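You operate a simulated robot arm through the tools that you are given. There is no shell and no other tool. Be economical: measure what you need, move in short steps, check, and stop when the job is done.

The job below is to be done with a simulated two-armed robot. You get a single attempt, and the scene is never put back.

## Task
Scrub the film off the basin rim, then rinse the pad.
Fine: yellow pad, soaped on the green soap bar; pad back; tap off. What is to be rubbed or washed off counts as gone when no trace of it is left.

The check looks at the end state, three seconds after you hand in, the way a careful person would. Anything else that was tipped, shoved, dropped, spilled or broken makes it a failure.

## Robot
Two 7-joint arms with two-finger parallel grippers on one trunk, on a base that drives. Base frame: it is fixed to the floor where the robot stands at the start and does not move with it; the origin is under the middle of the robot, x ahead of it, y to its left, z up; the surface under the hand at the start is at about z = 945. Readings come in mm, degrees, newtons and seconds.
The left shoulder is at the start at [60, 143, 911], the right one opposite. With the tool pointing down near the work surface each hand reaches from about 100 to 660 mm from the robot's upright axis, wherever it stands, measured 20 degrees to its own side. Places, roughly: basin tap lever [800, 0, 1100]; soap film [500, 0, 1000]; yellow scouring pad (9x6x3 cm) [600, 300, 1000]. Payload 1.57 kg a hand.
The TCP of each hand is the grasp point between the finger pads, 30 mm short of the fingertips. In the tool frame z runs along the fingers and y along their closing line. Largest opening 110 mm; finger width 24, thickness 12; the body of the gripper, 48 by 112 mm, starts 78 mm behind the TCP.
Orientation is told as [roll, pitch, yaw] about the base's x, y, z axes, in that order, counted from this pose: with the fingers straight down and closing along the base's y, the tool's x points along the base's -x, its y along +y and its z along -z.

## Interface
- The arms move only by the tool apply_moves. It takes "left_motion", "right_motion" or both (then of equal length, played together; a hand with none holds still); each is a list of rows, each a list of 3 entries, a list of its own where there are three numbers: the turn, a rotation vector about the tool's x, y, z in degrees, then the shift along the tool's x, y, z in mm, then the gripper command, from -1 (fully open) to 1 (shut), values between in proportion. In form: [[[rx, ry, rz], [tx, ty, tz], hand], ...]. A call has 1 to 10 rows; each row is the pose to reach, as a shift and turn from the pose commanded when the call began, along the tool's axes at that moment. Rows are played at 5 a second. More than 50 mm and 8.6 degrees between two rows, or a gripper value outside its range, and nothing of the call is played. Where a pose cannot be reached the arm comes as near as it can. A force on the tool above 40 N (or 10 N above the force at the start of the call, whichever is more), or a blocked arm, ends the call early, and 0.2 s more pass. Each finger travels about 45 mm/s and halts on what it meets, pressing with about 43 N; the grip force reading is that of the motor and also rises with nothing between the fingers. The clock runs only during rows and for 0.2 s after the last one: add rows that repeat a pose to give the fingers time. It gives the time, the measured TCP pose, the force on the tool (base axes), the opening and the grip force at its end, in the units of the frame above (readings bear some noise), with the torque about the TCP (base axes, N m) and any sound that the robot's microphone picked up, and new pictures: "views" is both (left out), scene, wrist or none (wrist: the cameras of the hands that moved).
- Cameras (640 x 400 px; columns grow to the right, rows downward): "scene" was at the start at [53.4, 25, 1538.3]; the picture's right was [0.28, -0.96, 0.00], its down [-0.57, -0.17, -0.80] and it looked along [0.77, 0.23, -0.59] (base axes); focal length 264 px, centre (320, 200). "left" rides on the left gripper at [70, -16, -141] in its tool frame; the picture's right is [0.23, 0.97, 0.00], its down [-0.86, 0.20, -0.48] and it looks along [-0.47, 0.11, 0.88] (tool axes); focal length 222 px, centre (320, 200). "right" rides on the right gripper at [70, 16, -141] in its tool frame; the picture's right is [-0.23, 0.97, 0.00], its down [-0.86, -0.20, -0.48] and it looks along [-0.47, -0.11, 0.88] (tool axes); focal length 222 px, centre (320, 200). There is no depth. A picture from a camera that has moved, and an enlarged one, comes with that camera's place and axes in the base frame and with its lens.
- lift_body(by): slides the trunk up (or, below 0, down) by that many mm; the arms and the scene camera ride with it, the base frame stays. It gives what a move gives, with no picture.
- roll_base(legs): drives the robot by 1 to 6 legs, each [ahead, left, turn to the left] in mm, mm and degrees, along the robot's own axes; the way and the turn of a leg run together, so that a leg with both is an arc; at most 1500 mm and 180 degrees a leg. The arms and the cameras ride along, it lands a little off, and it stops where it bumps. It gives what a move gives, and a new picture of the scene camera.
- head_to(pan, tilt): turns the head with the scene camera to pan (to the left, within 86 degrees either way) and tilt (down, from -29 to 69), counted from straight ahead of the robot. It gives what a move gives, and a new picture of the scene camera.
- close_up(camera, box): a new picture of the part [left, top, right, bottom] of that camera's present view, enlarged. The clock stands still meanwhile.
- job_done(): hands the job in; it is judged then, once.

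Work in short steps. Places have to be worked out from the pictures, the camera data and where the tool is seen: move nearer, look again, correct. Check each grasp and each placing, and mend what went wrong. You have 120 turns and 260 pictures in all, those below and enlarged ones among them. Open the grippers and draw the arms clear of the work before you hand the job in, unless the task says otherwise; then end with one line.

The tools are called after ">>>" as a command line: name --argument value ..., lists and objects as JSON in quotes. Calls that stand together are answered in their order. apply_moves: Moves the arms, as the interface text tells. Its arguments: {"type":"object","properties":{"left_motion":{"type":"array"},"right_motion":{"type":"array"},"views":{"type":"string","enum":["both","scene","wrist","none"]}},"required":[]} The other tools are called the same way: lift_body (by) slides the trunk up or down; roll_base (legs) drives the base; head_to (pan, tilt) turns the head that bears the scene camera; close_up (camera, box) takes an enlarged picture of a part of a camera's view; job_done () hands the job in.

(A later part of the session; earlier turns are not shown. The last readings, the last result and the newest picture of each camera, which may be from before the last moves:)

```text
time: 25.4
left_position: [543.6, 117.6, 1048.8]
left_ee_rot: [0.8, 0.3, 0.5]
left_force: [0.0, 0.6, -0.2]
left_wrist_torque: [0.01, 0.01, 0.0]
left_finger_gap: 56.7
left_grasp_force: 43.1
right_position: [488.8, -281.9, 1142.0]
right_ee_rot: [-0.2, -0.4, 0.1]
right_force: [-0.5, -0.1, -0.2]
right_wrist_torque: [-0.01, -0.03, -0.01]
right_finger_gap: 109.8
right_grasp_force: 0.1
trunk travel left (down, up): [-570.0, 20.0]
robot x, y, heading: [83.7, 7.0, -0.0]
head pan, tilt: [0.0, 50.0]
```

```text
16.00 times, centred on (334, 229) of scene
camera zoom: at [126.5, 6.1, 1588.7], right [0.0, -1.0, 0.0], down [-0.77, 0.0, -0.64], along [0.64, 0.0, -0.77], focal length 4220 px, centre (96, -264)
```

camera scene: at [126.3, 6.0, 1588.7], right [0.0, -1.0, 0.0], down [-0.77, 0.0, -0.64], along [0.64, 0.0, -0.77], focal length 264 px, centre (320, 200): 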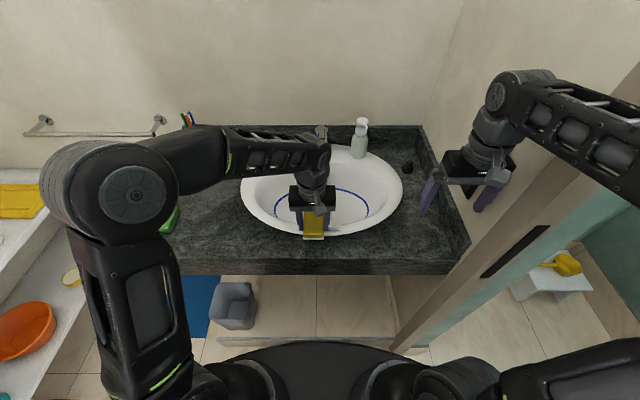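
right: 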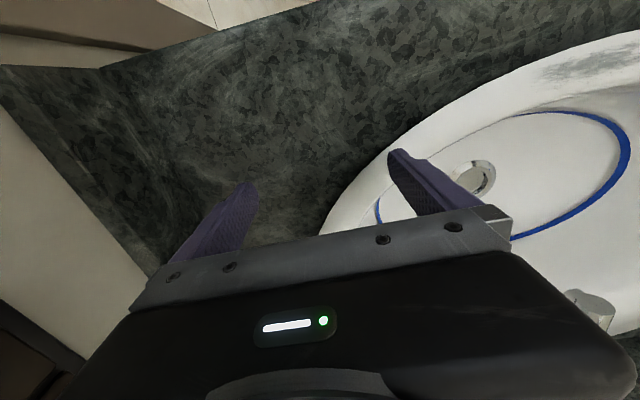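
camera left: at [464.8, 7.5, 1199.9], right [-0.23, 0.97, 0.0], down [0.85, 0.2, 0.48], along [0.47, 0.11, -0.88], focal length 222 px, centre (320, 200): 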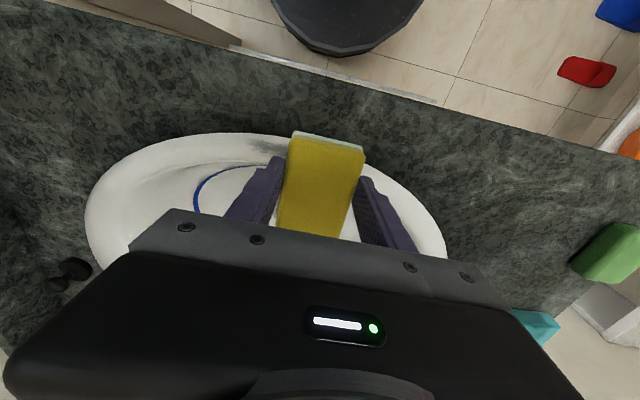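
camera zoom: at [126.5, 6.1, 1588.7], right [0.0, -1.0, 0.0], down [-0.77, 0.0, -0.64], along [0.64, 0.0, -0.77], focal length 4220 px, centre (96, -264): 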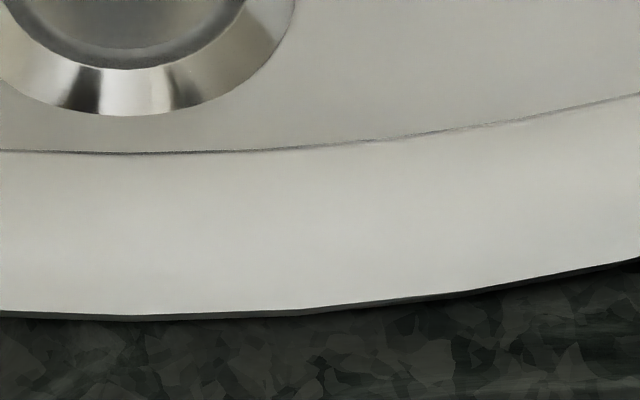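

The rim is clean. Now study the tap: zoom in on it.

>>> close_up --camera "scene" --box '[296, 115, 376, 175]'

```text
6.67 times, centred on (336, 145) of scene
camera zoom: at [126.5, 6.1, 1588.7], right [0.0, -1.0, 0.0], down [-0.77, 0.0, -0.64], along [0.64, 0.0, -0.77], focal length 1758 px, centre (213, 567)
```

zoom: 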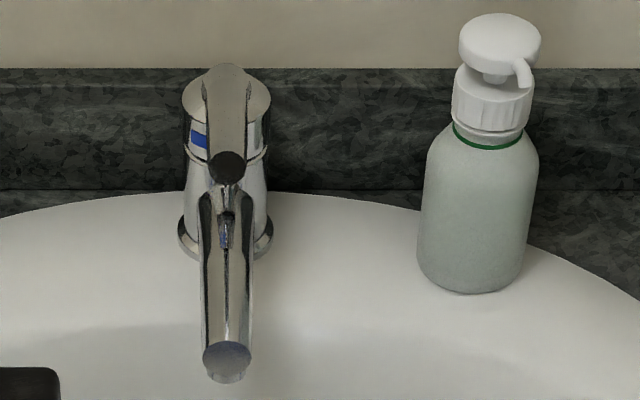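

Lever points toward us above the spout; it needs lifting. I park the left hand farther left and drive 40 mm ahead for reach.

>>> apply_moves --left_motion '[[[0, 0, 0], [0, 45, -10], 0.3], [[0, 0, 0], [0, 90, -20], 0.3], [[0, 0, 0], [0, 120, -20], 0.3], [[0, 0, 0], [0, 120, -20], 0.3]]' --views "none"

>>> roll_base --legs '[[40, 0, 0]]'

```text
time: 26.4
left_position: [541.1, 236.4, 1073.5]
left_ee_rot: [0.7, 0.2, 0.4]
left_force: [0.4, -0.2, -0.6]
left_wrist_torque: [0.01, 0.01, 0.04]
left_finger_gap: 56.8
left_grasp_force: 43.2
right_position: [490.5, -282.3, 1142.5]
right_ee_rot: [-0.2, -0.3, 0.0]
right_force: [0.4, -0.1, 0.4]
right_wrist_torque: [0.0, -0.02, 0.0]
right_finger_gap: 110.0
right_grasp_force: 0.0
trunk travel left (down, up): [-570.0, 20.0]
robot x, y, heading: [79.3, 9.4, 0.2]
head pan, tilt: [0.0, 50.0]
```

```text
time: 27.3
left_position: [583.1, 236.3, 1070.6]
left_ee_rot: [0.8, 0.4, 0.4]
left_force: [0.4, 0.9, -0.7]
left_wrist_torque: [-0.04, 0.03, -0.03]
left_finger_gap: 56.7
left_grasp_force: 43.1
right_position: [531.9, -282.3, 1141.1]
right_ee_rot: [-0.3, -0.2, 0.2]
right_force: [1.5, -0.7, 0.7]
right_wrist_torque: [0.0, 0.05, 0.0]
right_finger_gap: 109.8
right_grasp_force: 0.1
trunk travel left (down, up): [-570.0, 20.0]
robot x, y, heading: [118.3, 6.0, 0.5]
head pan, tilt: [0.0, 50.0]
camera scene: at [169.0, 6.7, 1588.6], right [0.0, -1.0, 0.0], down [-0.77, 0.0, -0.64], along [0.64, 0.0, -0.77], focal length 264 px, centre (320, 200)
```

scene: 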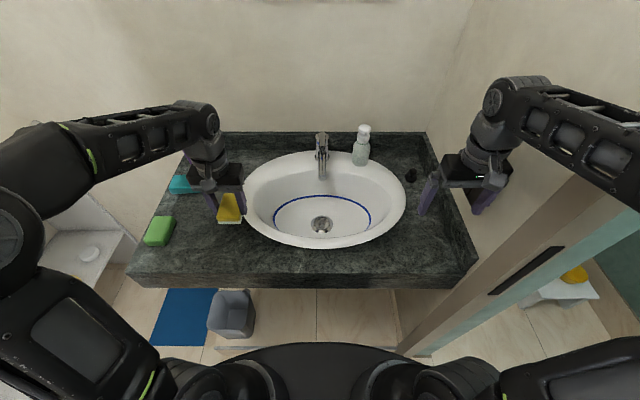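

Next, bring the right hand to about (600,−110,1130), pitching fingers forward by 48° to look at the tap with its camera.

>>> apply_moves --right_motion '[[[0, -8, 0], [-11, 28, 0], -1], [[0, -16, 0], [-22, 57, 0], -1], [[0, -24, 0], [-33, 86, 0], -1], [[0, -32, 0], [-45, 115, 5], -1], [[0, -40, 0], [-56, 144, 8], -1], [[0, -48, 0], [-68, 172, 11], -1], [[0, -48, 0], [-68, 172, 11], -1], [[0, -48, 0], [-68, 172, 11], -1]]'

```text
time: 29.1
left_position: [580.8, 236.6, 1063.0]
left_ee_rot: [0.8, 0.4, 0.4]
left_force: [0.3, 0.1, -0.5]
left_wrist_torque: [0.01, 0.01, 0.0]
left_finger_gap: 56.4
left_grasp_force: 42.8
right_position: [597.0, -110.2, 1123.0]
right_ee_rot: [-0.3, -48.2, 0.4]
right_force: [-0.3, -0.5, 0.4]
right_wrist_torque: [0.04, 0.01, 0.0]
right_finger_gap: 109.5
right_grasp_force: 0.0
trunk travel left (down, up): [-570.0, 20.0]
robot x, y, heading: [120.7, 7.3, 0.2]
head pan, tilt: [0.0, 50.0]
camera scene: at [166.5, 6.9, 1588.7], right [0.0, -1.0, 0.0], down [-0.77, 0.0, -0.64], along [0.64, 0.0, -0.77], focal length 264 px, centre (320, 200)
camera right: at [445.4, -95.0, 1165.9], right [0.15, 0.98, 0.17], down [0.21, -0.2, 0.96], along [0.97, -0.11, -0.24], focal length 222 px, centre (320, 200)
```

scene: 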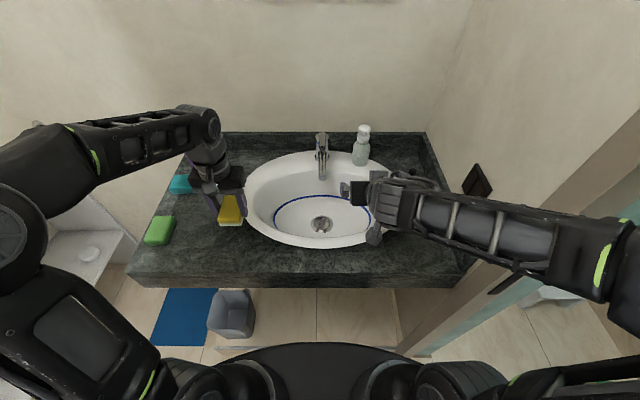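
right: 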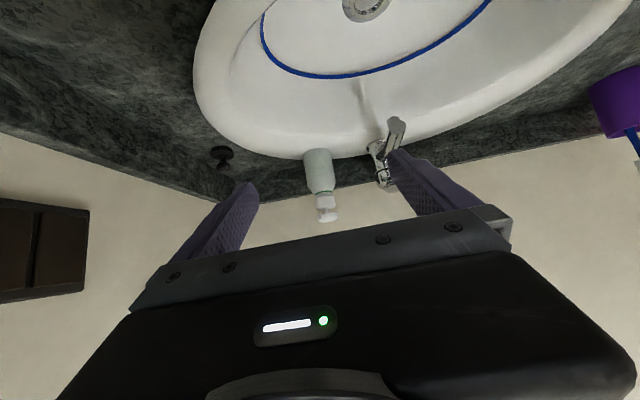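

The camera sees the tap upside-down, partly behind the finger. I shift the hand 60 mm left for a clear view.

>>> apply_moves --right_motion '[[[0, 0, 0], [0, 35, 0], -1], [[0, 0, 0], [0, 70, 0], -1], [[0, 0, 0], [0, 70, 0], -1]]' --views "none"

>>> close_up --camera "right" --box '[260, 90, 420, 210]'

>>> close_up --camera "scene" --box '[280, 115, 380, 185]'

```text
time: 29.9
left_position: [580.7, 235.5, 1064.1]
left_ee_rot: [0.8, 0.3, 0.4]
left_force: [0.2, -0.1, -1.6]
left_wrist_torque: [-0.02, -0.01, -0.02]
left_finger_gap: 56.4
left_grasp_force: 43.0
right_position: [596.7, -38.9, 1121.9]
right_ee_rot: [-0.3, -48.2, 0.5]
right_force: [-0.5, 0.9, 0.1]
right_wrist_torque: [0.0, 0.0, -0.02]
right_finger_gap: 109.9
right_grasp_force: 0.1
trunk travel left (down, up): [-570.0, 20.0]
robot x, y, heading: [121.2, 7.3, 0.0]
head pan, tilt: [0.0, 50.0]
```

```text
3.33 times, centred on (340, 150) of right
camera zoom: at [445.5, -23.4, 1166.0], right [0.15, 0.97, 0.17], down [0.21, -0.2, 0.96], along [0.97, -0.11, -0.24], focal length 740 px, centre (253, 367)
```

zoom: 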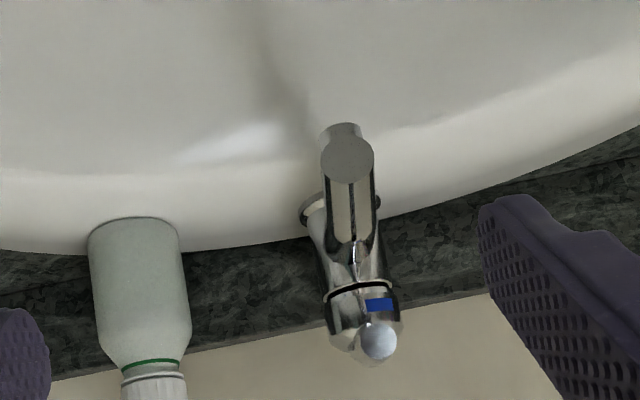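

```text
5.71 times, centred on (330, 150) of scene
camera zoom: at [166.0, 6.4, 1588.7], right [0.0, -1.0, 0.0], down [-0.77, 0.0, -0.64], along [0.64, 0.0, -0.77], focal length 1507 px, centre (263, 486)
```

zoom: 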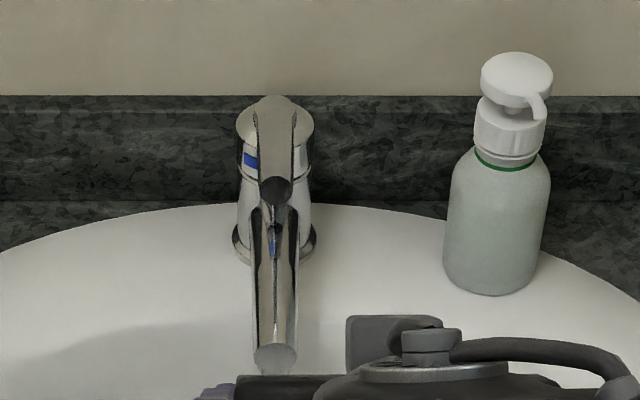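

Triangulated: spout tip ≈(732,−1,1015), lever tip ≈(791,−1,1080), ~19 mm wide, pointing at the robot. I pitch the right hand to −70° and bring it to a pre-grasp at (715,−1,1085).

>>> apply_moves --right_motion '[[[0, -5.5, 0], [-13, 10, 28], -1], [[0, -11, 0], [-26, 20, 56], -1], [[0, -16.5, 0], [-39, 29, 84], -1], [[0, -22, 0], [-51, 38, 112], -1], [[0, -22, 0], [-51, 38, 112], -1], [[0, -22, 0], [-51, 38, 112], -1]]'

>>> close_up --camera "right" --box '[220, 70, 440, 220]'

>>> close_up --camera "scene" --box '[270, 115, 390, 195]'

```text
time: 31.3
left_position: [581.3, 236.7, 1064.1]
left_ee_rot: [0.8, 0.2, 0.4]
left_force: [0.2, 1.4, -0.9]
left_wrist_torque: [0.0, 0.0, -0.01]
left_finger_gap: 56.7
left_grasp_force: 42.9
right_position: [713.7, -2.0, 1085.1]
right_ee_rot: [-0.6, -70.3, 0.8]
right_force: [0.0, 0.0, 0.8]
right_wrist_torque: [0.0, -0.03, 0.02]
right_finger_gap: 110.0
right_grasp_force: 0.0
trunk travel left (down, up): [-570.0, 20.0]
robot x, y, heading: [117.7, 5.5, 0.0]
head pan, tilt: [0.0, 50.0]
camera scene: at [166.6, 6.9, 1588.7], right [0.0, -1.0, 0.0], down [-0.77, 0.0, -0.64], along [0.64, 0.0, -0.77], focal length 264 px, centre (320, 200)
camera right: at [558.0, 14.0, 1068.6], right [0.07, 0.97, 0.21], down [-0.16, -0.2, 0.97], along [0.98, -0.11, 0.14], focal length 222 px, centre (320, 200)
```

scene: 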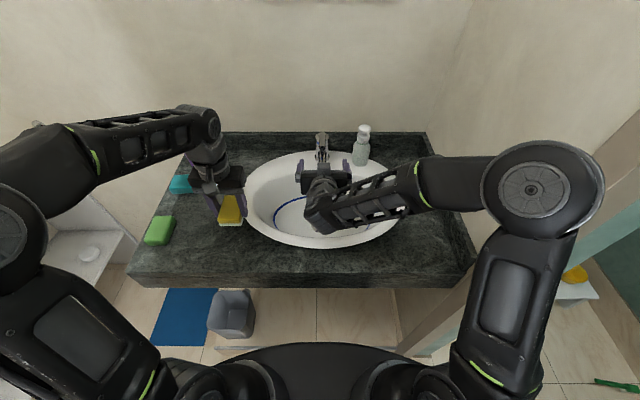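
right: 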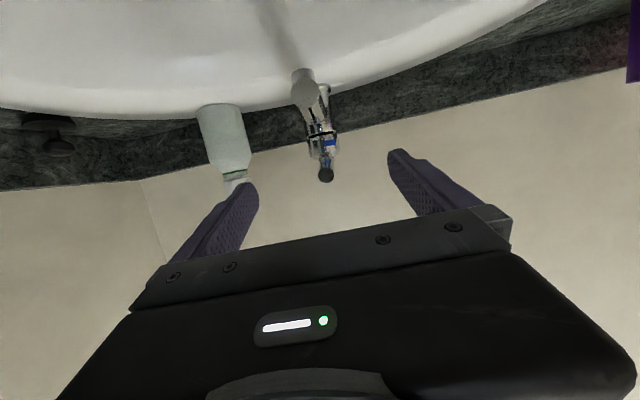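

```text
2.67 times, centred on (330, 145) of right
camera zoom: at [558.0, 14.0, 1068.6], right [0.07, 0.97, 0.21], down [-0.16, -0.2, 0.97], along [0.98, -0.11, 0.14], focal length 592 px, centre (293, 347)
```

zoom: 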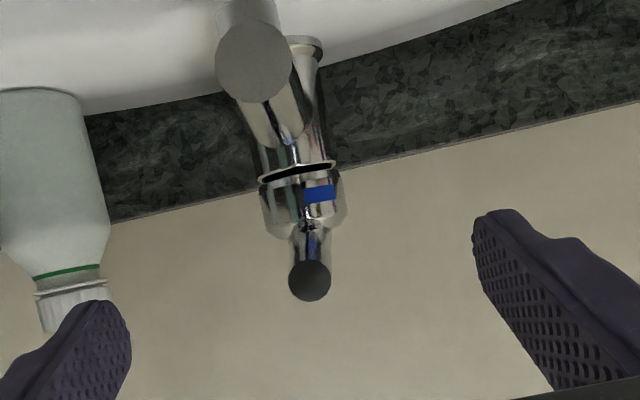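

```text
5.00 times, centred on (330, 155) of scene
camera zoom: at [166.6, 6.9, 1588.7], right [0.0, -1.0, 0.0], down [-0.77, 0.0, -0.64], along [0.64, 0.0, -0.77], focal length 1319 px, centre (270, 425)
```

zoom: 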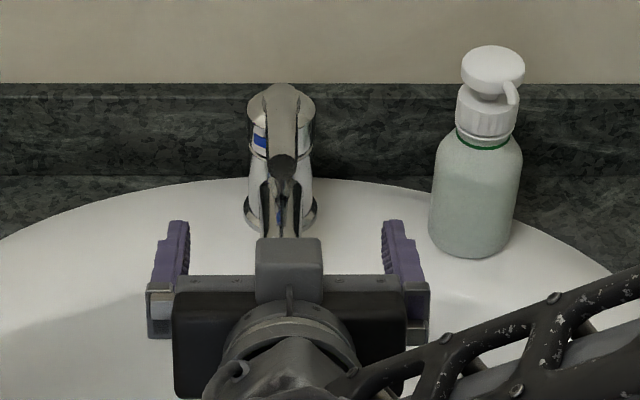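

Lever tip re-measured at (791,0,1078), well centred between fingers. Advance to TCP (783,0,1080).

>>> apply_moves --right_motion '[[[0, 0, 0], [-6, 1, 22], -1], [[0, 0, 0], [-12, 2, 44], -1], [[0, 0, 0], [-18.5, 2, 66.6], -1], [[0, 0, 0], [-18.5, 2, 66.6], -1]]' --views "none"

>>> close_up --camera "right" --box '[220, 70, 440, 220]'

>>> close_up --camera "scene" --box '[270, 115, 390, 195]'

```text
time: 32.3
left_position: [580.5, 236.5, 1063.6]
left_ee_rot: [0.8, 0.3, 0.4]
left_force: [-0.3, -0.7, -0.5]
left_wrist_torque: [0.03, 0.0, -0.01]
left_finger_gap: 56.9
left_grasp_force: 42.7
right_position: [781.9, 0.4, 1080.4]
right_ee_rot: [-0.7, -70.3, 0.8]
right_force: [-0.2, -0.8, 0.9]
right_wrist_torque: [-0.02, 0.0, -0.01]
right_finger_gap: 110.1
right_grasp_force: 0.0
trunk travel left (down, up): [-570.0, 20.0]
robot x, y, heading: [116.9, 7.0, 0.3]
head pan, tilt: [0.0, 50.0]
```

```text
2.67 times, centred on (330, 145) of right
camera zoom: at [626.6, 16.1, 1064.3], right [0.07, 0.97, 0.21], down [-0.16, -0.2, 0.97], along [0.98, -0.1, 0.14], focal length 592 px, centre (293, 347)
```

zoom: 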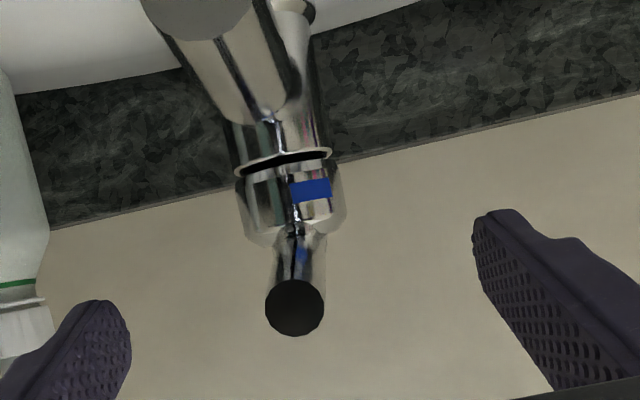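

```text
5.00 times, centred on (330, 155) of scene
camera zoom: at [165.8, 6.8, 1588.8], right [0.0, -1.0, 0.0], down [-0.77, 0.0, -0.64], along [0.64, 0.0, -0.77], focal length 1319 px, centre (270, 425)
```

zoom: 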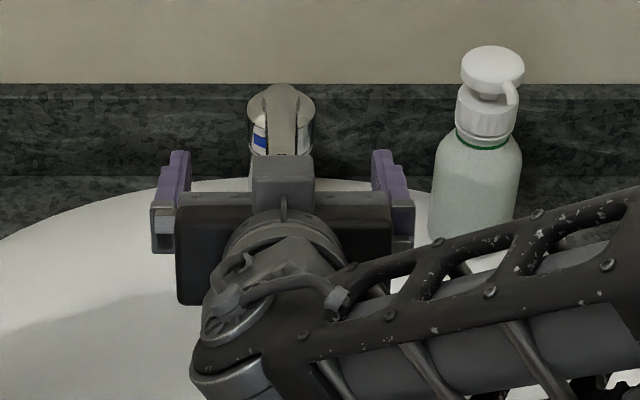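

Lever tip sits at y≈1–2 between the fingers. Close on it.

>>> apply_moves --right_motion '[[[0, 0, 0], [0, 1, 0], 0], [[0, 0, 0], [0, 1, 0], 0.4], [[0, 0, 0], [0, 1, 0], 0.8], [[0, 0, 0], [0, 1, 0], 0.8], [[0, 0, 0], [0, 1, 0], 0.8], [[0, 0, 0], [0, 1, 0], 0.8], [[0, 0, 0], [0, 1, 0], 0.8]]' --views "none"

>>> close_up --camera "right" --box '[220, 70, 440, 220]'

```text
time: 33.9
left_position: [581.2, 237.2, 1062.9]
left_ee_rot: [0.8, 0.3, 0.3]
left_force: [0.4, 0.0, 0.2]
left_wrist_torque: [0.0, -0.03, -0.02]
left_finger_gap: 56.7
left_grasp_force: 42.9
right_position: [783.1, 1.8, 1080.4]
right_ee_rot: [-0.6, -70.2, 0.8]
right_force: [0.0, 0.0, 0.3]
right_wrist_torque: [-0.01, -0.02, -0.06]
right_finger_gap: 19.2
right_grasp_force: 28.3
trunk travel left (down, up): [-570.0, 20.0]
robot x, y, heading: [120.5, 7.9, 0.1]
head pan, tilt: [0.0, 50.0]
```

```text
2.67 times, centred on (330, 145) of right
camera zoom: at [626.9, 16.8, 1063.7], right [0.07, 0.97, 0.21], down [-0.16, -0.2, 0.97], along [0.98, -0.11, 0.14], focal length 592 px, centre (293, 347)
```

zoom: 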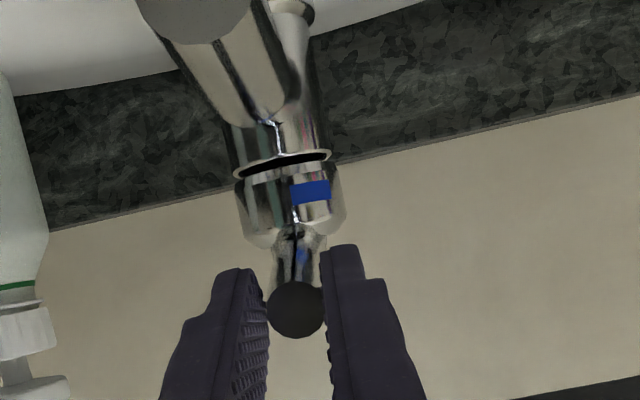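

Gripped (19.2 mm). Lift the lever gently by ~18 mm.

>>> apply_moves --right_motion '[[[0, 0, 0], [-5, 0, -1.5], 0.8], [[0, 0, 0], [-10, 0, -2.5], 0.8], [[0, 0, 0], [-15, 0, -3.5], 0.8], [[0, 0, 0], [-18, 0, -4], 0.8], [[0, 0, 0], [-18, 0, -4], 0.8]]'

>>> close_up --camera "right" --box '[220, 70, 440, 220]'

```text
time: 35.1
left_position: [582.5, 236.1, 1062.5]
left_ee_rot: [0.8, 0.4, 0.4]
left_force: [0.1, 0.2, -0.1]
left_wrist_torque: [-0.01, -0.03, -0.05]
left_finger_gap: 56.5
left_grasp_force: 43.4
right_position: [785.8, 1.9, 1097.5]
right_ee_rot: [-0.6, -70.1, 0.8]
right_force: [2.4, -0.5, -11.5]
right_wrist_torque: [-0.02, 1.14, -0.01]
right_finger_gap: 19.3
right_grasp_force: 32.8
trunk travel left (down, up): [-570.0, 20.0]
robot x, y, heading: [118.0, 6.4, 0.2]
head pan, tilt: [0.0, 50.0]
camera scene: at [168.1, 6.7, 1588.6], right [0.0, -1.0, 0.0], down [-0.77, 0.0, -0.64], along [0.64, 0.0, -0.77], focal length 264 px, centre (320, 200)
camera right: at [630.8, 17.2, 1080.9], right [0.07, 0.97, 0.21], down [-0.16, -0.2, 0.97], along [0.98, -0.11, 0.14], focal length 222 px, centre (320, 200)
```

scene: 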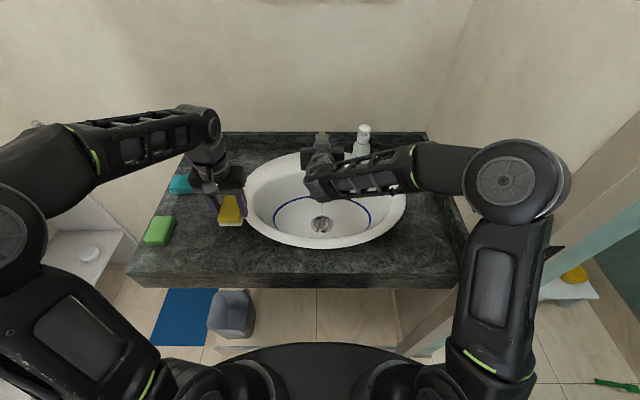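
right: 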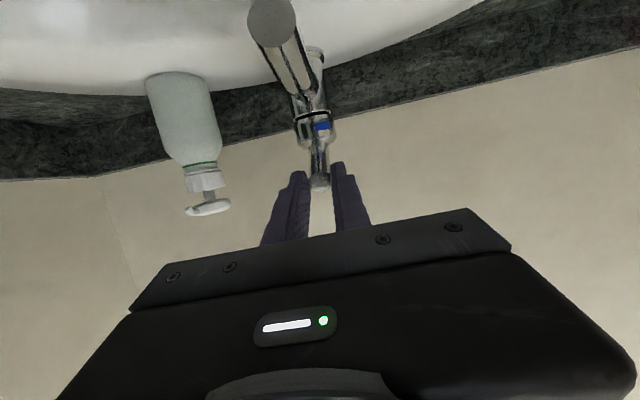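

```text
2.67 times, centred on (330, 145) of right
camera zoom: at [630.8, 17.2, 1080.9], right [0.07, 0.97, 0.21], down [-0.16, -0.2, 0.97], along [0.98, -0.11, 0.14], focal length 592 px, centre (293, 347)
```

zoom: 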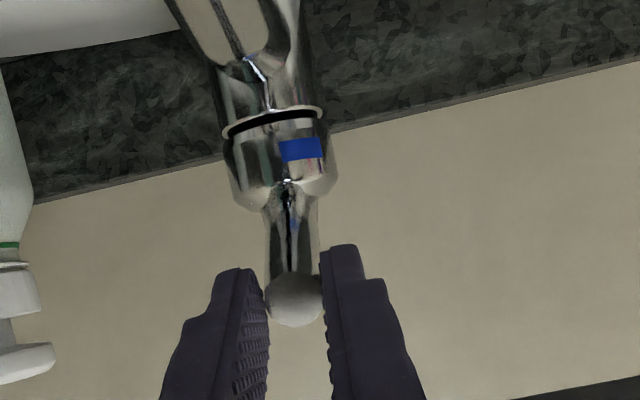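

Lever follows the fingers (load 11 N) but no water yet. Lift further 15 mm.

>>> apply_moves --right_motion '[[[0, 0, 0], [-5, 0, -0.5], 0.8], [[0, 0, 0], [-10, 0, -0.5], 0.8], [[0, 0, 0], [-15, 0, 0], 0.8], [[0, 0, 0], [-15, 0, 0], 0.8]]' --views "wrist"

>>> close_up --camera "right" --box '[220, 70, 440, 220]'

```text
time: 36.1
left_position: [578.1, 236.1, 1065.2]
left_ee_rot: [0.9, 0.1, 0.4]
left_force: [-0.1, -0.3, -1.0]
left_wrist_torque: [0.0, -0.04, 0.0]
left_finger_gap: 56.4
left_grasp_force: 43.1
right_position: [788.5, 2.5, 1116.2]
right_ee_rot: [-0.6, -70.5, 0.8]
right_force: [-13.8, 0.2, 6.9]
right_wrist_torque: [0.0, -0.07, 0.02]
right_finger_gap: 13.1
right_grasp_force: 3.6
trunk travel left (down, up): [-570.0, 20.0]
robot x, y, heading: [118.7, 6.2, -0.1]
head pan, tilt: [0.0, 50.0]
camera right: at [632.2, 18.4, 1099.0], right [0.07, 0.97, 0.21], down [-0.17, -0.2, 0.97], along [0.98, -0.1, 0.15], focal length 222 px, centre (320, 200)
```

right: 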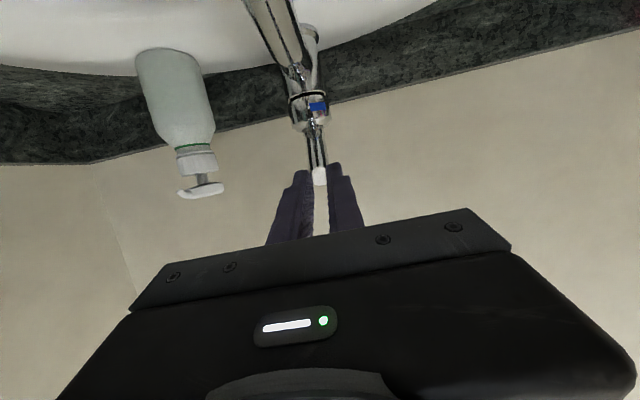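

```text
2.67 times, centred on (330, 145) of right
camera zoom: at [632.2, 18.4, 1099.0], right [0.07, 0.97, 0.21], down [-0.17, -0.2, 0.97], along [0.98, -0.1, 0.15], focal length 592 px, centre (293, 347)
```

zoom: 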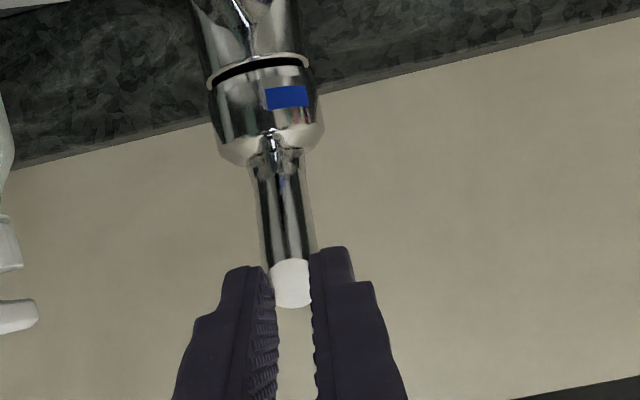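

The lever has risen; the fingers slid to its underside/end. Check the basin for water.

>>> close_up --camera "scene" --box '[260, 110, 400, 240]'

```text
3.08 times, centred on (330, 175) of scene
camera zoom: at [162.4, 7.0, 1589.1], right [0.0, -1.0, 0.0], down [-0.76, 0.0, -0.64], along [0.64, 0.0, -0.76], focal length 812 px, centre (289, 277)
```

zoom: 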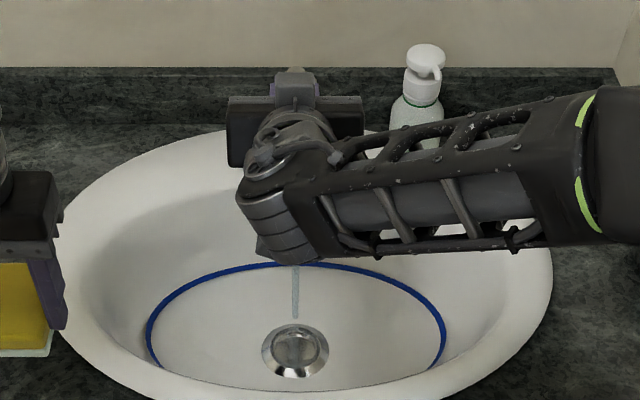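

Water is running. Open the right gripper and withdraw it back and to the right.

>>> apply_moves --right_motion '[[[0, 0, 0], [0, 0, 0], 0], [[0, 0, 0], [0, 0, 0], -0.2], [[0, 0, 0], [0, 0, 0], -0.2], [[0, 0, 0], [0, 0, -40], -0.2], [[0, 0, 0], [0, 0, -80], -0.2], [[0, 0, 0], [0, -45, -100], -0.2], [[0, 0, 0], [0, -90, -120], -0.2], [[0, 0, 0], [0, -135, -130], -0.2], [[0, 0, 0], [0, -180, -130], -0.2], [[0, 0, 0], [0, -180, -130], -0.2]]'

>>> close_up --camera "scene" --box '[260, 110, 400, 240]'

```text
time: 38.3
left_position: [580.9, 238.0, 1063.9]
left_ee_rot: [0.8, 0.2, 0.4]
left_force: [-0.3, -0.8, -0.5]
left_wrist_torque: [-0.03, 0.03, 0.02]
left_finger_gap: 56.8
left_grasp_force: 42.8
right_position: [668.7, -179.2, 1158.5]
right_ee_rot: [-0.6, -70.2, 0.7]
right_force: [0.3, 0.2, -0.3]
right_wrist_torque: [0.05, -0.01, 0.03]
right_finger_gap: 65.9
right_grasp_force: 0.1
trunk travel left (down, up): [-570.0, 20.0]
robot x, y, heading: [120.1, 8.8, 0.1]
head pan, tilt: [0.0, 50.0]
camera scene: at [166.3, 7.2, 1588.7], right [0.0, -1.0, 0.0], down [-0.77, 0.0, -0.64], along [0.64, 0.0, -0.77], focal length 264 px, centre (320, 200)
camera right: at [512.3, -163.7, 1141.6], right [0.07, 0.97, 0.21], down [-0.16, -0.2, 0.97], along [0.98, -0.1, 0.14], focal length 222 px, centre (320, 200)
```

scene: 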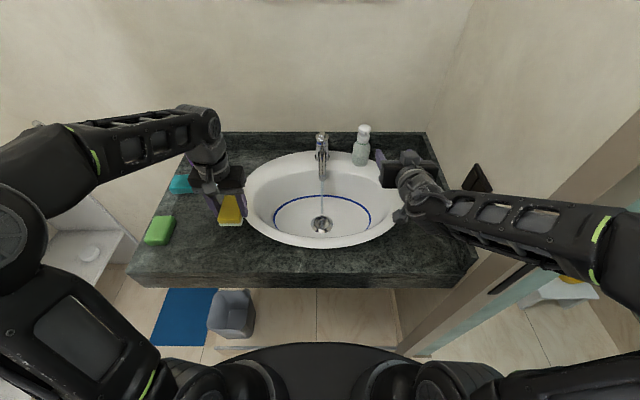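
right: 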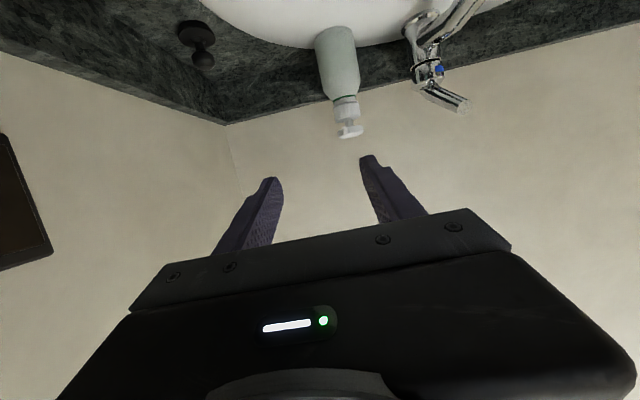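

```text
3.08 times, centred on (330, 175) of scene
camera zoom: at [166.3, 7.2, 1588.7], right [0.0, -1.0, 0.0], down [-0.77, 0.0, -0.64], along [0.64, 0.0, -0.77], focal length 812 px, centre (289, 277)
```

zoom: 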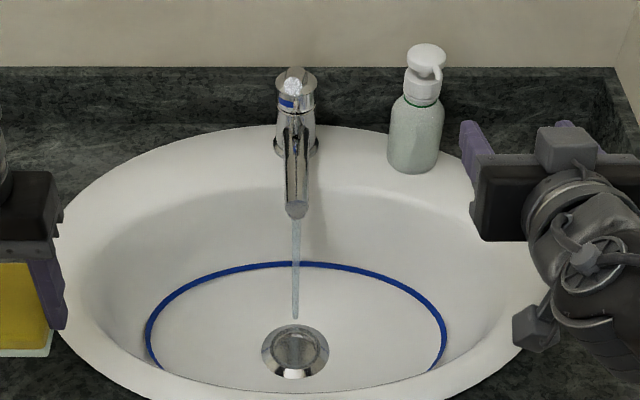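

Tap runs, stream at (732,0). Bring the pad over the basin at (650,0,1055) with a −20° pitch, short of the spout.

>>> apply_moves --left_motion '[[[0, -3, 0], [-12, -40, 0], 0.3], [[0, -6, 0], [-24, -80, 0], 0.3], [[0, -9, 0], [-36, -120, 0], 0.3], [[0, -12, 0], [-48, -160, 5], 0.3], [[0, -16, 0], [-60, -200, 8], 0.3], [[0, -20, 0], [-67, -238, 10], 0.3], [[0, -20, 0], [-67, -238, 10], 0.3]]'

```text
time: 39.9
left_position: [649.7, -0.4, 1050.9]
left_ee_rot: [0.8, -19.8, 0.2]
left_force: [-0.3, 0.2, -0.6]
left_wrist_torque: [-0.04, -0.02, -0.01]
left_finger_gap: 56.7
left_grasp_force: 43.0
right_position: [668.8, -179.6, 1158.7]
right_ee_rot: [-0.6, -70.2, 0.7]
right_force: [0.4, -0.1, 0.1]
right_wrist_torque: [0.04, -0.02, 0.04]
right_finger_gap: 65.8
right_grasp_force: 0.1
trunk travel left (down, up): [-570.0, 20.0]
robot x, y, heading: [122.8, 5.7, 0.1]
head pan, tilt: [0.0, 50.0]
camera scene: at [166.2, 7.3, 1588.7], right [0.0, -1.0, 0.0], down [-0.77, 0.0, -0.64], along [0.64, 0.0, -0.77], focal length 264 px, centre (320, 200)
camera left: at [536.1, -19.8, 1159.4], right [-0.22, 0.97, -0.06], down [0.64, 0.19, 0.74], along [0.73, 0.12, -0.67], focal length 222 px, centre (320, 200)
```

scene: 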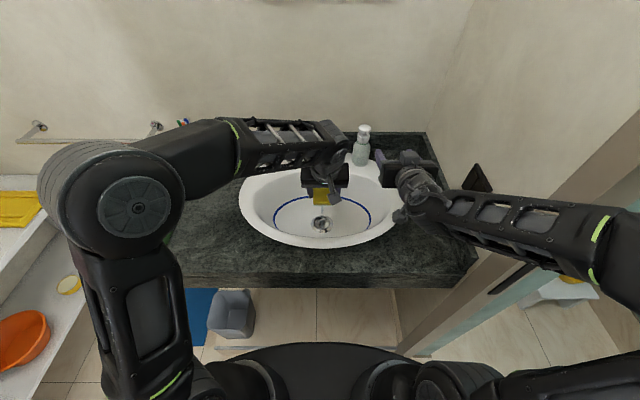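
left: 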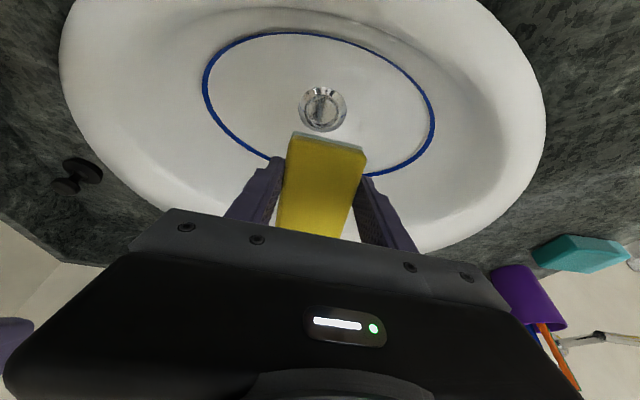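

Lower to z≈965 inside the bowl, then push forward so the pad comes under the stream.

>>> apply_moves --left_motion '[[[0, 0, 0], [10, 0, 27], 0.3], [[0, 0, 0], [20, 0, 54], 0.3], [[0, 0, 0], [29, 0, 81], 0.3], [[0, 0, 0], [10, 0, 88], 0.3], [[0, 0, 0], [-9, 0, 94], 0.3], [[0, 0, 0], [-27, 0, 101], 0.3], [[0, 0, 0], [-27, 0, 101], 0.3]]' --views "none"

>>> close_up --camera "scene" --box '[260, 110, 400, 240]'

>>> close_up --camera "left" --box '[200, 60, 440, 250]'

```text
time: 41.5
left_position: [710.1, 0.8, 965.0]
left_ee_rot: [0.7, -19.7, 0.1]
left_force: [-0.1, -0.1, -1.3]
left_wrist_torque: [0.02, -0.01, 0.01]
left_finger_gap: 56.5
left_grasp_force: 42.6
right_position: [668.3, -179.5, 1157.8]
right_ee_rot: [-0.6, -70.3, 0.9]
right_force: [0.3, 0.3, -0.6]
right_wrist_torque: [-0.02, -0.02, 0.03]
right_finger_gap: 66.2
right_grasp_force: 0.1
trunk travel left (down, up): [-570.0, 20.0]
robot x, y, heading: [117.2, 7.2, 0.2]
head pan, tilt: [0.0, 50.0]
```

```text
3.08 times, centred on (330, 175) of scene
camera zoom: at [165.9, 6.7, 1588.7], right [0.0, -1.0, 0.0], down [-0.77, 0.0, -0.64], along [0.64, 0.0, -0.77], focal length 812 px, centre (289, 277)
```

zoom: 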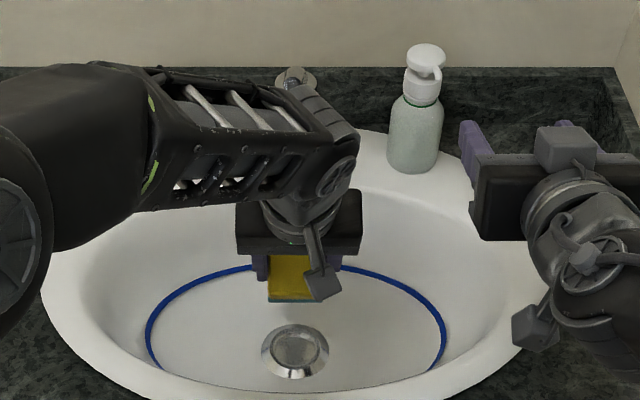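

```text
2.11 times, centred on (320, 155) of left
camera zoom: at [596.4, -17.6, 1073.7], right [-0.22, 0.97, -0.06], down [0.64, 0.19, 0.74], along [0.73, 0.12, -0.67], focal length 468 px, centre (320, 295)
```

zoom: 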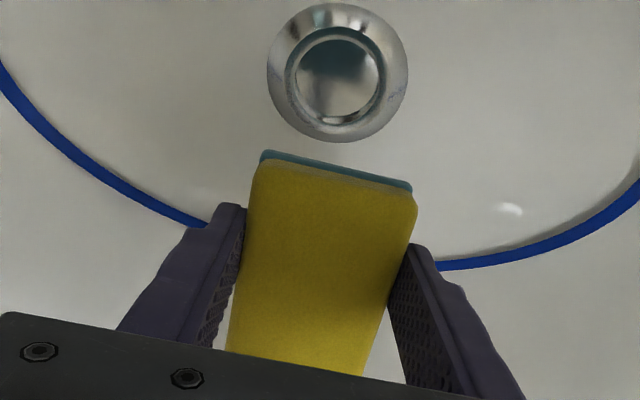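

The underside is already losing its white; keep the pad in the stream with small moves for a few seconds.

>>> apply_moves --left_motion '[[[0, 0, 0], [5, 0, 0], 0.3], [[0, 0, 0], [10, 0, 0], 0.3], [[0, 0, 0], [5, 8, 0], 0.3], [[0, 0, 0], [0, 12, 0], 0.3], [[0, 0, 0], [0, 0, 0], 0.3], [[0, 0, 0], [0, -12, 0], 0.3], [[0, 0, 0], [5, -12, 0], 0.3], [[0, 0, 0], [10, 0, 0], 0.3], [[0, 0, 0], [0, 0, 0], 0.3], [[0, 0, 0], [0, 0, 0], 0.3]]' --views "none"

>>> apply_moves --left_motion '[[[0, 0, 0], [5, 0, 0], 0.3], [[0, 0, 0], [10, 0, 0], 0.3], [[0, 0, 0], [5, 8, 0], 0.3], [[0, 0, 0], [0, 12, 0], 0.3], [[0, 0, 0], [0, 0, 0], 0.3], [[0, 0, 0], [0, -12, 0], 0.3], [[0, 0, 0], [5, -12, 0], 0.3], [[0, 0, 0], [10, 0, 0], 0.3], [[0, 0, 0], [0, 0, 0], 0.3], [[0, 0, 0], [0, 0, 0], 0.3]]' --views "none"

>>> close_up --camera "left" --box '[200, 60, 440, 250]'

```text
time: 43.7
left_position: [710.6, 1.6, 964.7]
left_ee_rot: [0.9, -19.9, 0.1]
left_force: [0.5, -0.5, -1.3]
left_wrist_torque: [0.03, 0.0, 0.01]
left_finger_gap: 56.6
left_grasp_force: 43.2
right_position: [668.9, -178.0, 1158.2]
right_ee_rot: [-0.6, -70.2, 0.8]
right_force: [0.2, -0.6, 0.1]
right_wrist_torque: [0.01, -0.04, 0.01]
right_finger_gap: 66.0
right_grasp_force: 0.0
trunk travel left (down, up): [-570.0, 20.0]
robot x, y, heading: [121.3, 3.9, -0.1]
head pan, tilt: [0.0, 50.0]
```

```text
time: 45.9
left_position: [709.0, 1.7, 964.8]
left_ee_rot: [0.8, -19.7, 0.1]
left_force: [0.1, 1.4, -0.7]
left_wrist_torque: [-0.02, -0.02, 0.01]
left_finger_gap: 56.4
left_grasp_force: 43.0
right_position: [669.4, -179.6, 1158.2]
right_ee_rot: [-0.7, -70.3, 0.8]
right_force: [-0.1, 0.1, -0.3]
right_wrist_torque: [0.02, -0.06, -0.01]
right_finger_gap: 65.9
right_grasp_force: 0.1
trunk travel left (down, up): [-570.0, 20.0]
robot x, y, heading: [119.7, 5.5, -0.1]
head pan, tilt: [0.0, 50.0]
```

```text
2.11 times, centred on (320, 155) of left
camera zoom: at [596.3, -17.2, 1073.6], right [-0.22, 0.97, -0.06], down [0.64, 0.19, 0.74], along [0.73, 0.12, -0.67], focal length 468 px, centre (320, 295)
```

zoom: 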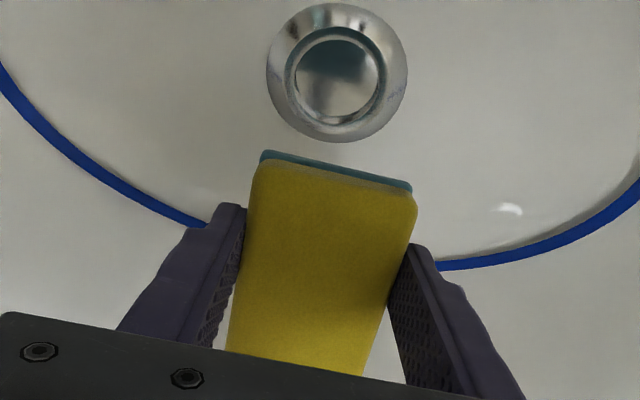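

Lather seems gone (colour stable). Retract the pad from under the spout, then raise and move it left to check in better light.

>>> apply_moves --left_motion '[[[0, 0, 0], [30, 0, -10], 0.3], [[0, 0, 0], [56, 0, -20], 0.3], [[0, 0, 0], [40, 0, -65], 0.3], [[0, 0, 0], [24, 0, -108], 0.3], [[0, 4, 0], [24, 40, -108], 0.3], [[0, 8, 0], [24, 80, -108], 0.3], [[0, 14, 0], [24, 120, -108], 0.3], [[0, 20, 0], [24, 160, -108], 0.3], [[0, 20, 0], [24, 200, -108], 0.3], [[0, 20, 0], [24, 200, -108], 0.3]]'

>>> close_up --camera "scene" --box '[200, 130, 300, 240]'

```text
time: 48.1
left_position: [649.5, 198.1, 1060.3]
left_ee_rot: [0.8, 0.4, 0.5]
left_force: [0.4, 0.8, -0.6]
left_wrist_torque: [0.01, 0.01, -0.01]
left_finger_gap: 56.6
left_grasp_force: 42.5
right_position: [668.3, -179.2, 1158.4]
right_ee_rot: [-0.5, -70.2, 0.7]
right_force: [-0.4, -0.5, 0.5]
right_wrist_torque: [-0.01, -0.02, 0.02]
right_finger_gap: 65.9
right_grasp_force: 0.1
trunk travel left (down, up): [-570.0, 20.0]
robot x, y, heading: [118.8, 7.3, -0.0]
head pan, tilt: [0.0, 50.0]
camera scene: at [166.5, 6.0, 1588.7], right [0.0, -1.0, 0.0], down [-0.77, 0.0, -0.64], along [0.64, 0.0, -0.77], focal length 264 px, centre (320, 200)
camera left: at [580.4, 180.4, 1202.3], right [-0.23, 0.97, 0.01], down [0.86, 0.2, 0.48], along [0.46, 0.12, -0.88], focal length 222 px, centre (320, 200)
```

scene: 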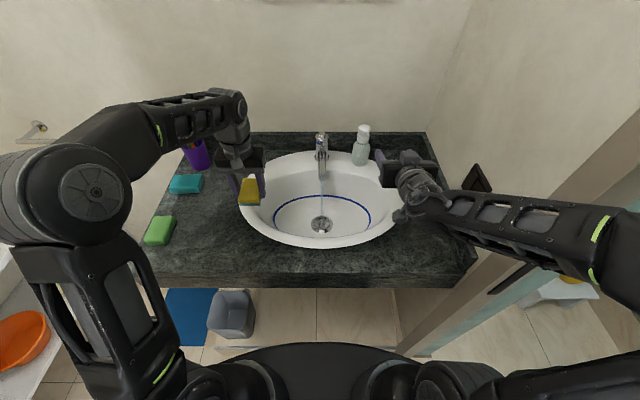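
left: 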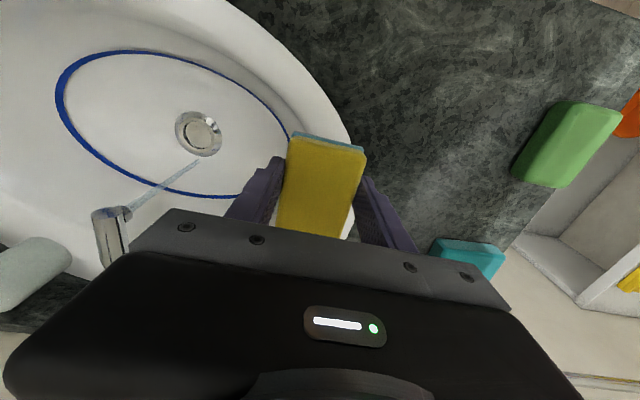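

```text
3.64 times, centred on (250, 185) of scene
camera zoom: at [166.5, 6.0, 1588.7], right [0.0, -1.0, 0.0], down [-0.77, 0.0, -0.64], along [0.64, 0.0, -0.77], focal length 959 px, centre (574, 254)
```

zoom: 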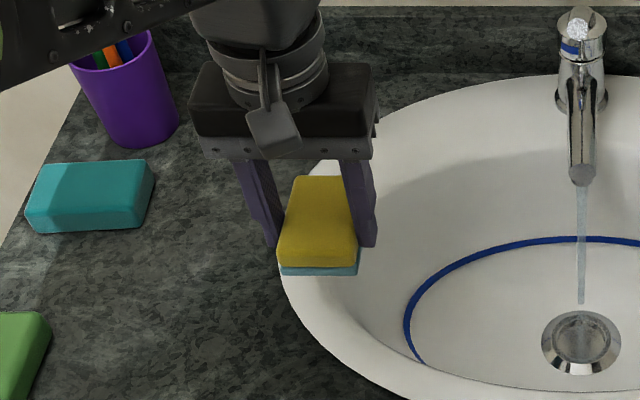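

Pad's underside shows no white lather any more. Now close the tap: bring the right hand back in front of the raised lever (tip ≈(801,0,1103)) and look.

>>> apply_moves --right_motion '[[[0, 0, 0], [3, 45, 15], -0.2], [[0, 0, 0], [6, 90, 30], -0.2], [[0, 0, 0], [9, 135, 48], -0.2], [[0, 0, 0], [12, 180, 64], -0.2], [[0, 0, 0], [12, 180, 64], -0.2]]' --views "none"

>>> close_up --camera "right" --box '[220, 70, 440, 220]'

```text
time: 49.3
left_position: [648.5, 198.3, 1061.0]
left_ee_rot: [0.9, 0.2, 0.4]
left_force: [0.9, -0.3, 0.0]
left_wrist_torque: [0.03, -0.01, -0.03]
left_finger_gap: 56.9
left_grasp_force: 43.0
right_position: [725.2, 1.3, 1123.2]
right_ee_rot: [-0.6, -70.3, 0.7]
right_force: [0.1, -1.0, -1.0]
right_wrist_torque: [-0.01, -0.03, -0.03]
right_finger_gap: 66.1
right_grasp_force: 0.1
trunk travel left (down, up): [-570.0, 20.0]
robot x, y, heading: [121.0, 7.7, 0.3]
head pan, tilt: [0.0, 50.0]
```

```text
2.67 times, centred on (330, 145) of right
camera zoom: at [568.7, 17.1, 1106.9], right [0.07, 0.97, 0.21], down [-0.16, -0.2, 0.97], along [0.98, -0.11, 0.14], focal length 592 px, centre (293, 347)
```

zoom: 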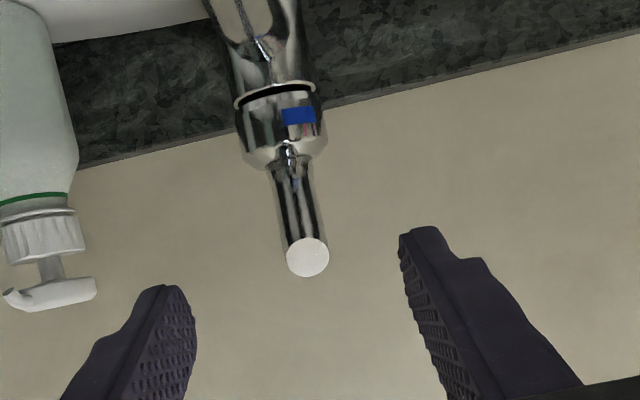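

Lever tip at (800,3,1106). Advance, then close on it.

>>> apply_moves --right_motion '[[[0, 0, 0], [-2.5, 1, 22], -0.2], [[0, 0, 0], [-5, 2, 44], -0.2], [[0, 0, 0], [-8, 2, 66], -0.2], [[0, 0, 0], [-8, 2, 66], 0.3], [[0, 0, 0], [-8, 2, 66], 0.8], [[0, 0, 0], [-8, 2, 66], 0.8], [[0, 0, 0], [-8, 2, 66], 0.8], [[0, 0, 0], [-8, 2, 66], 0.8]]' --views "none"

>>> close_up --camera "right" --box '[220, 70, 440, 220]'

```text
time: 51.1
left_position: [649.3, 200.4, 1061.2]
left_ee_rot: [0.8, 0.3, 0.4]
left_force: [0.0, 0.1, 0.3]
left_wrist_torque: [-0.02, 0.02, 0.01]
left_finger_gap: 56.7
left_grasp_force: 43.0
right_position: [789.9, 4.8, 1107.7]
right_ee_rot: [-0.6, -70.2, 0.7]
right_force: [0.6, 0.2, -0.9]
right_wrist_torque: [0.02, 0.03, 0.06]
right_finger_gap: 18.2
right_grasp_force: 32.6
trunk travel left (down, up): [-570.0, 20.0]
robot x, y, heading: [121.9, 7.8, 0.0]
head pan, tilt: [0.0, 50.0]
```

```text
2.67 times, centred on (330, 145) of right
camera zoom: at [634.5, 18.9, 1091.5], right [0.07, 0.97, 0.21], down [-0.16, -0.2, 0.97], along [0.98, -0.1, 0.14], focal length 592 px, centre (293, 347)
```

zoom: 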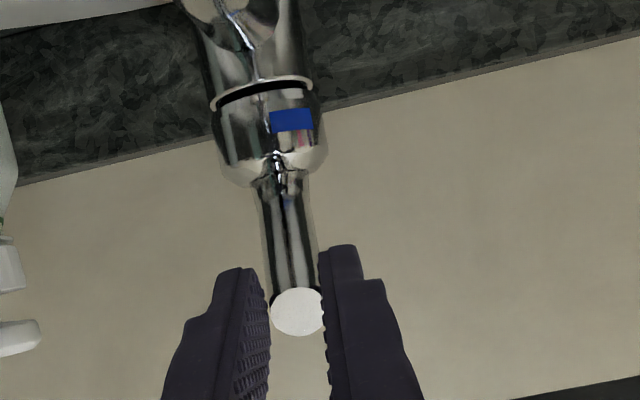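

Gripped (18.2 mm). Lower the lever along its arc back to z≈1080.

>>> apply_moves --right_motion '[[[0, 0, 0], [5, 0, 0], 0.8], [[0, 0, 0], [10, 0, 0.6], 0.8], [[0, 0, 0], [15, 0, 1.3], 0.8], [[0, 0, 0], [20.5, 0, 2], 0.8], [[0, 0, 0], [25, 0, 2.5], 0.8], [[0, 0, 0], [28, 0, 2.6], 0.8], [[0, 0, 0], [28, 0, 2.6], 0.8]]' --views "none"

>>> close_up --camera "right" --box '[220, 70, 440, 220]'

>>> close_up --camera "scene" --box '[260, 110, 400, 240]'

```text
time: 52.1
left_position: [644.8, 201.0, 1053.1]
left_ee_rot: [0.7, 0.2, 0.5]
left_force: [0.2, 1.0, 0.3]
left_wrist_torque: [0.03, 0.01, 0.03]
left_finger_gap: 56.7
left_grasp_force: 43.1
right_position: [776.1, 14.9, 1085.4]
right_ee_rot: [-0.2, -70.4, 1.5]
right_force: [-30.8, 9.1, 10.4]
right_wrist_torque: [0.31, -0.42, 0.46]
right_finger_gap: 18.2
right_grasp_force: 4.5
trunk travel left (down, up): [-570.0, 20.0]
robot x, y, heading: [118.8, 2.8, 0.1]
head pan, tilt: [0.0, 50.0]
stopped in row 4 (right hand): the force on the tool passed its limit at 41 N (the readings are from after the stop); the commanded pose is now the measured one
```

```text
2.67 times, centred on (330, 145) of right
camera zoom: at [619.7, 27.4, 1067.9], right [0.05, 0.98, 0.21], down [-0.16, -0.2, 0.97], along [0.99, -0.08, 0.15], focal length 592 px, centre (293, 347)
```

zoom: 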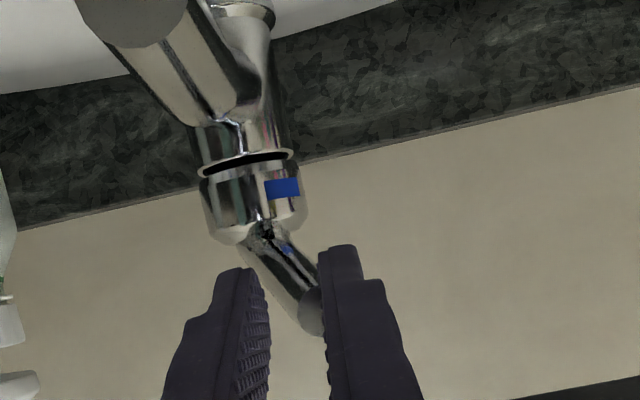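

```text
3.08 times, centred on (330, 175) of scene
camera zoom: at [159.6, 8.4, 1588.8], right [0.0, -1.0, 0.0], down [-0.76, 0.0, -0.65], along [0.65, 0.0, -0.76], focal length 812 px, centre (289, 277)
```

zoom: 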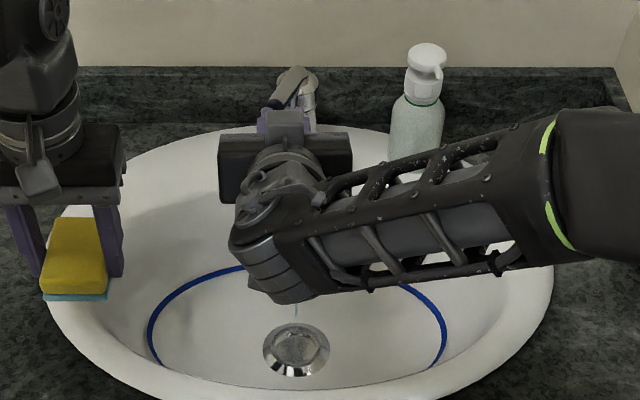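

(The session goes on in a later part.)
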